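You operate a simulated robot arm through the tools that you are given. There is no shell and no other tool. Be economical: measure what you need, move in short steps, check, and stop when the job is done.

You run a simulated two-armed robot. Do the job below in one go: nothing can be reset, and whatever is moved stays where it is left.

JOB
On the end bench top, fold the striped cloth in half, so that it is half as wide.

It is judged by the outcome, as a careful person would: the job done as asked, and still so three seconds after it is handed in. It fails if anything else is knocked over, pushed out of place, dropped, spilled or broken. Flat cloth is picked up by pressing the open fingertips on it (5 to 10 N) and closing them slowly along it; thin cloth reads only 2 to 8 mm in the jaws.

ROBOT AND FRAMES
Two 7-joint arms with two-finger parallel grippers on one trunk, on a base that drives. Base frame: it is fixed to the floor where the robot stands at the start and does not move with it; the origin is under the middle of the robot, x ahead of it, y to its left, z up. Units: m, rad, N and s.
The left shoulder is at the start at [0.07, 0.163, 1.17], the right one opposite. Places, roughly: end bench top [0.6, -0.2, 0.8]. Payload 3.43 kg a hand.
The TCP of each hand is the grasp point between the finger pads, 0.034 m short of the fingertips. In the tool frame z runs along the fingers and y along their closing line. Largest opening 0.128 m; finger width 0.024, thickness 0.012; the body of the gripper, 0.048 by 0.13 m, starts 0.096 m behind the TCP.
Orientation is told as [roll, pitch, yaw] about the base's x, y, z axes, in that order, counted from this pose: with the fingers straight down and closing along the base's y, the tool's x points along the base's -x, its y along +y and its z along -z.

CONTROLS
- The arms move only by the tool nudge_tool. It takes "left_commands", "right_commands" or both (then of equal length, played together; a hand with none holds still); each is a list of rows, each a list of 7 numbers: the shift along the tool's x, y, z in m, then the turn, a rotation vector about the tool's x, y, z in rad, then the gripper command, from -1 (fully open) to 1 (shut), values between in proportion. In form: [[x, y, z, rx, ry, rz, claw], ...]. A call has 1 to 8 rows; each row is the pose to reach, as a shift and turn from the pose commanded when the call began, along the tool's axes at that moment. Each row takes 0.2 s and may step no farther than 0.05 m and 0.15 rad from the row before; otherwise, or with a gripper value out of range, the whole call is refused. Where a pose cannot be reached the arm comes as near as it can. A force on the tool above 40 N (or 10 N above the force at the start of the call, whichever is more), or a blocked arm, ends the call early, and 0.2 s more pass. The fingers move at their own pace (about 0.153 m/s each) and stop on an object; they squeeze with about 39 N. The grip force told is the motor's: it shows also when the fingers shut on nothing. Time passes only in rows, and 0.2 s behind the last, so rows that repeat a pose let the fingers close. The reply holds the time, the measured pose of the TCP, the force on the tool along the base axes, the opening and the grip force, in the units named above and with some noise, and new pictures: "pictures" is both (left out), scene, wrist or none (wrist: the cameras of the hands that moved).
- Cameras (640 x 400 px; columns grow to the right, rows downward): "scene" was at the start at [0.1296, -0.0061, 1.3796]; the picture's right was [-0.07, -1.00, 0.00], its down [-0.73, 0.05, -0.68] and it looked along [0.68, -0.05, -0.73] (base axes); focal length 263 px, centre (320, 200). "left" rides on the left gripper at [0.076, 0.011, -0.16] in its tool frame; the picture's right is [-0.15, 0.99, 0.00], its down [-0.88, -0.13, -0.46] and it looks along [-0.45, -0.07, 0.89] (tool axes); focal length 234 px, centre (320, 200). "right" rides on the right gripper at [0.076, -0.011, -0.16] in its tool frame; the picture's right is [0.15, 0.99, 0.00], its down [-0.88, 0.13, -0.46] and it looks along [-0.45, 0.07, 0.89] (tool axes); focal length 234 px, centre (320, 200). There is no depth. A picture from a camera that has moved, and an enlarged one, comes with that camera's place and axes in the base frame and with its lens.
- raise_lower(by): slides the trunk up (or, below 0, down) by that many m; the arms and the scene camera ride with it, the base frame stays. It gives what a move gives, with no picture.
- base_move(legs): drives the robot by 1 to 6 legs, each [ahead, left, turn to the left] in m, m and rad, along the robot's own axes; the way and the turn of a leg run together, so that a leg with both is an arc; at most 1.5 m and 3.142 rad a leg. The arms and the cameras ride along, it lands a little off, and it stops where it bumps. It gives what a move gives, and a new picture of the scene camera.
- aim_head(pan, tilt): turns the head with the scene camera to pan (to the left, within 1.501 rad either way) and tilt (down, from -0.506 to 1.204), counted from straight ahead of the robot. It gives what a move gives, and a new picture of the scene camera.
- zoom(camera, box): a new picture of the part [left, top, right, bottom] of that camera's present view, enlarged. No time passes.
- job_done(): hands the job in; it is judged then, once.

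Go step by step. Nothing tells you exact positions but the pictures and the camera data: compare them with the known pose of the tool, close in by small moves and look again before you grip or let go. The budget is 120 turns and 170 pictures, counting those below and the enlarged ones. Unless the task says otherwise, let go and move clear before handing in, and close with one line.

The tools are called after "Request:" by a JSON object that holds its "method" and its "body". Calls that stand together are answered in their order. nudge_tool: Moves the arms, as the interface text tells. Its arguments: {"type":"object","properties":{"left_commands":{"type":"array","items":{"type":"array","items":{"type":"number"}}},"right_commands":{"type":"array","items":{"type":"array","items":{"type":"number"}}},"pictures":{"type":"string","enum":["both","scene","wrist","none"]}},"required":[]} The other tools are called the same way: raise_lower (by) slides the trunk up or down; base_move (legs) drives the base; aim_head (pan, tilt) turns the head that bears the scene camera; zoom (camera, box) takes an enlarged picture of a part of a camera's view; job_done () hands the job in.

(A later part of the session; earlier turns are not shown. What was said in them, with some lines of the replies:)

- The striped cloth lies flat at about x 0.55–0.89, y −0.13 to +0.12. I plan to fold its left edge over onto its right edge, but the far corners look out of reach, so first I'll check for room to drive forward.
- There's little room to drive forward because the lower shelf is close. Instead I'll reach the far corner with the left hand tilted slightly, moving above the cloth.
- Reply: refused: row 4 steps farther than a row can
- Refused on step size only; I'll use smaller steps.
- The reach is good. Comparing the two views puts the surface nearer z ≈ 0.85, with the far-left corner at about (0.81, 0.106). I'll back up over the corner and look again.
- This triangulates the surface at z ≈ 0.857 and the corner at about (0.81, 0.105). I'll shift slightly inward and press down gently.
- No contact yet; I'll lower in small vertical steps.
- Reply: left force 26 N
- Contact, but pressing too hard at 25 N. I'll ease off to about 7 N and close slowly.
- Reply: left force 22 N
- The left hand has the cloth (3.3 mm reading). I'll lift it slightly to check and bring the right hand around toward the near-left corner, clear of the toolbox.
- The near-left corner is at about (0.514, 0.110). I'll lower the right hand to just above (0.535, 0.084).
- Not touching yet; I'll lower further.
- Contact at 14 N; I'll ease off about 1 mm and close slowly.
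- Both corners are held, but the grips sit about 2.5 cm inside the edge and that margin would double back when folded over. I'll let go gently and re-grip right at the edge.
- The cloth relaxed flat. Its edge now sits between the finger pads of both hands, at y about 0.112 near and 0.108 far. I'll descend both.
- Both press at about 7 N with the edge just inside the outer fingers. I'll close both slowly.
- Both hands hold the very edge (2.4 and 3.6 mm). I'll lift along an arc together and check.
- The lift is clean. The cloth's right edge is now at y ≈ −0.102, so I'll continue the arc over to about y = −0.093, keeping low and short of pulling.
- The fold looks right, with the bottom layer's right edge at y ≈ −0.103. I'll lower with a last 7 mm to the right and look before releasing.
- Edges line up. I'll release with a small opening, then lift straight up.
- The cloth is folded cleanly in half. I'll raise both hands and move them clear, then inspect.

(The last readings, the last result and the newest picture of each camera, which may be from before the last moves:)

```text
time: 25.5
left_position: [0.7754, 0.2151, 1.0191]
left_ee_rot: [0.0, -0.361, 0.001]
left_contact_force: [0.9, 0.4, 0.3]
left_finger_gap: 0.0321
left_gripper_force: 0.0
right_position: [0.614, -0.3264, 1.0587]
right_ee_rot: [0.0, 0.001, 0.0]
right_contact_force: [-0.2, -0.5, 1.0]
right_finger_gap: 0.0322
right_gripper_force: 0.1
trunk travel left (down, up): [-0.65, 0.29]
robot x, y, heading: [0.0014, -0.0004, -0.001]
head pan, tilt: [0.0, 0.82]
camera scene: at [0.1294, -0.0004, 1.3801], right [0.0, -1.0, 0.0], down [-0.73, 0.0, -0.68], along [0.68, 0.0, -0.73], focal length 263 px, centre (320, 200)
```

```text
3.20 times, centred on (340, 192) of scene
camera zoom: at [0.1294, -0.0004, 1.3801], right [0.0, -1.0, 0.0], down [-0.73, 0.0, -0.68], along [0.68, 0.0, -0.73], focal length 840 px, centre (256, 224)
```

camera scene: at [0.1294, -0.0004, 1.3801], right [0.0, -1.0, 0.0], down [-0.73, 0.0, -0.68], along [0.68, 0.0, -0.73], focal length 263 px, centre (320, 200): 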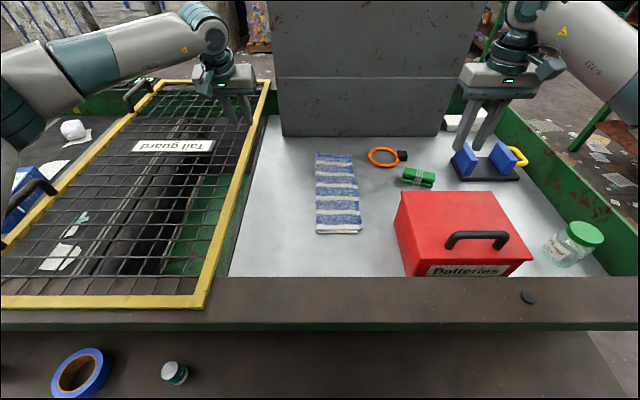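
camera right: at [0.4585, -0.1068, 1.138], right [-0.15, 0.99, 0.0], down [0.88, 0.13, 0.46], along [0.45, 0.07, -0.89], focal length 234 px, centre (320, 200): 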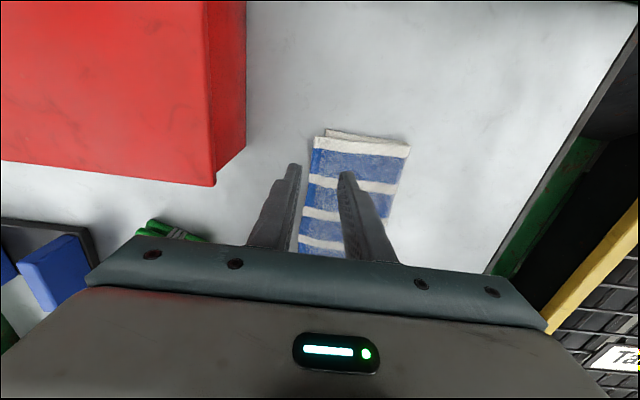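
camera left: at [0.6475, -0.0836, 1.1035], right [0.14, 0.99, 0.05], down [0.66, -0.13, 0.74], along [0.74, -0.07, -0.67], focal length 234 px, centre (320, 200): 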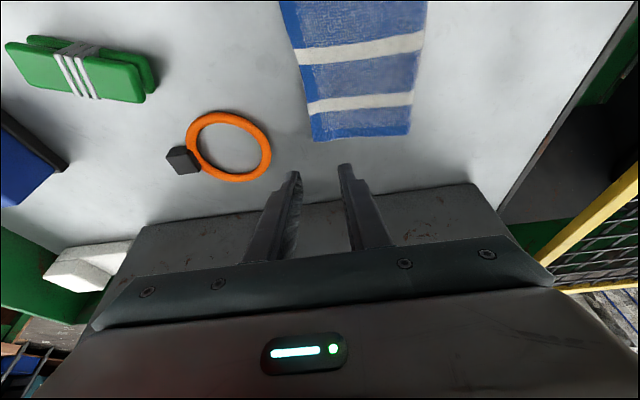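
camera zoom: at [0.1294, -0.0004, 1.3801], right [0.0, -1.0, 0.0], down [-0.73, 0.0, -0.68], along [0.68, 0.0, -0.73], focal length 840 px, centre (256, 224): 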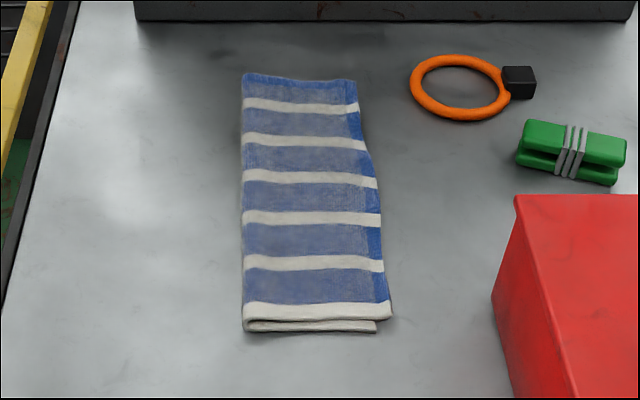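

The cloth lies folded lengthwise, its edges aligned to within about a centimetre. Nothing else has moved and both hands are clear, so I'm handing in.

Request:
{"method": "job_done", "body": {}}

```text
The job is handed in.
```

The striped cloth is folded in half to half its width on the end bench top, with the edges lined up to about a centimetre; nothing else was disturbed.
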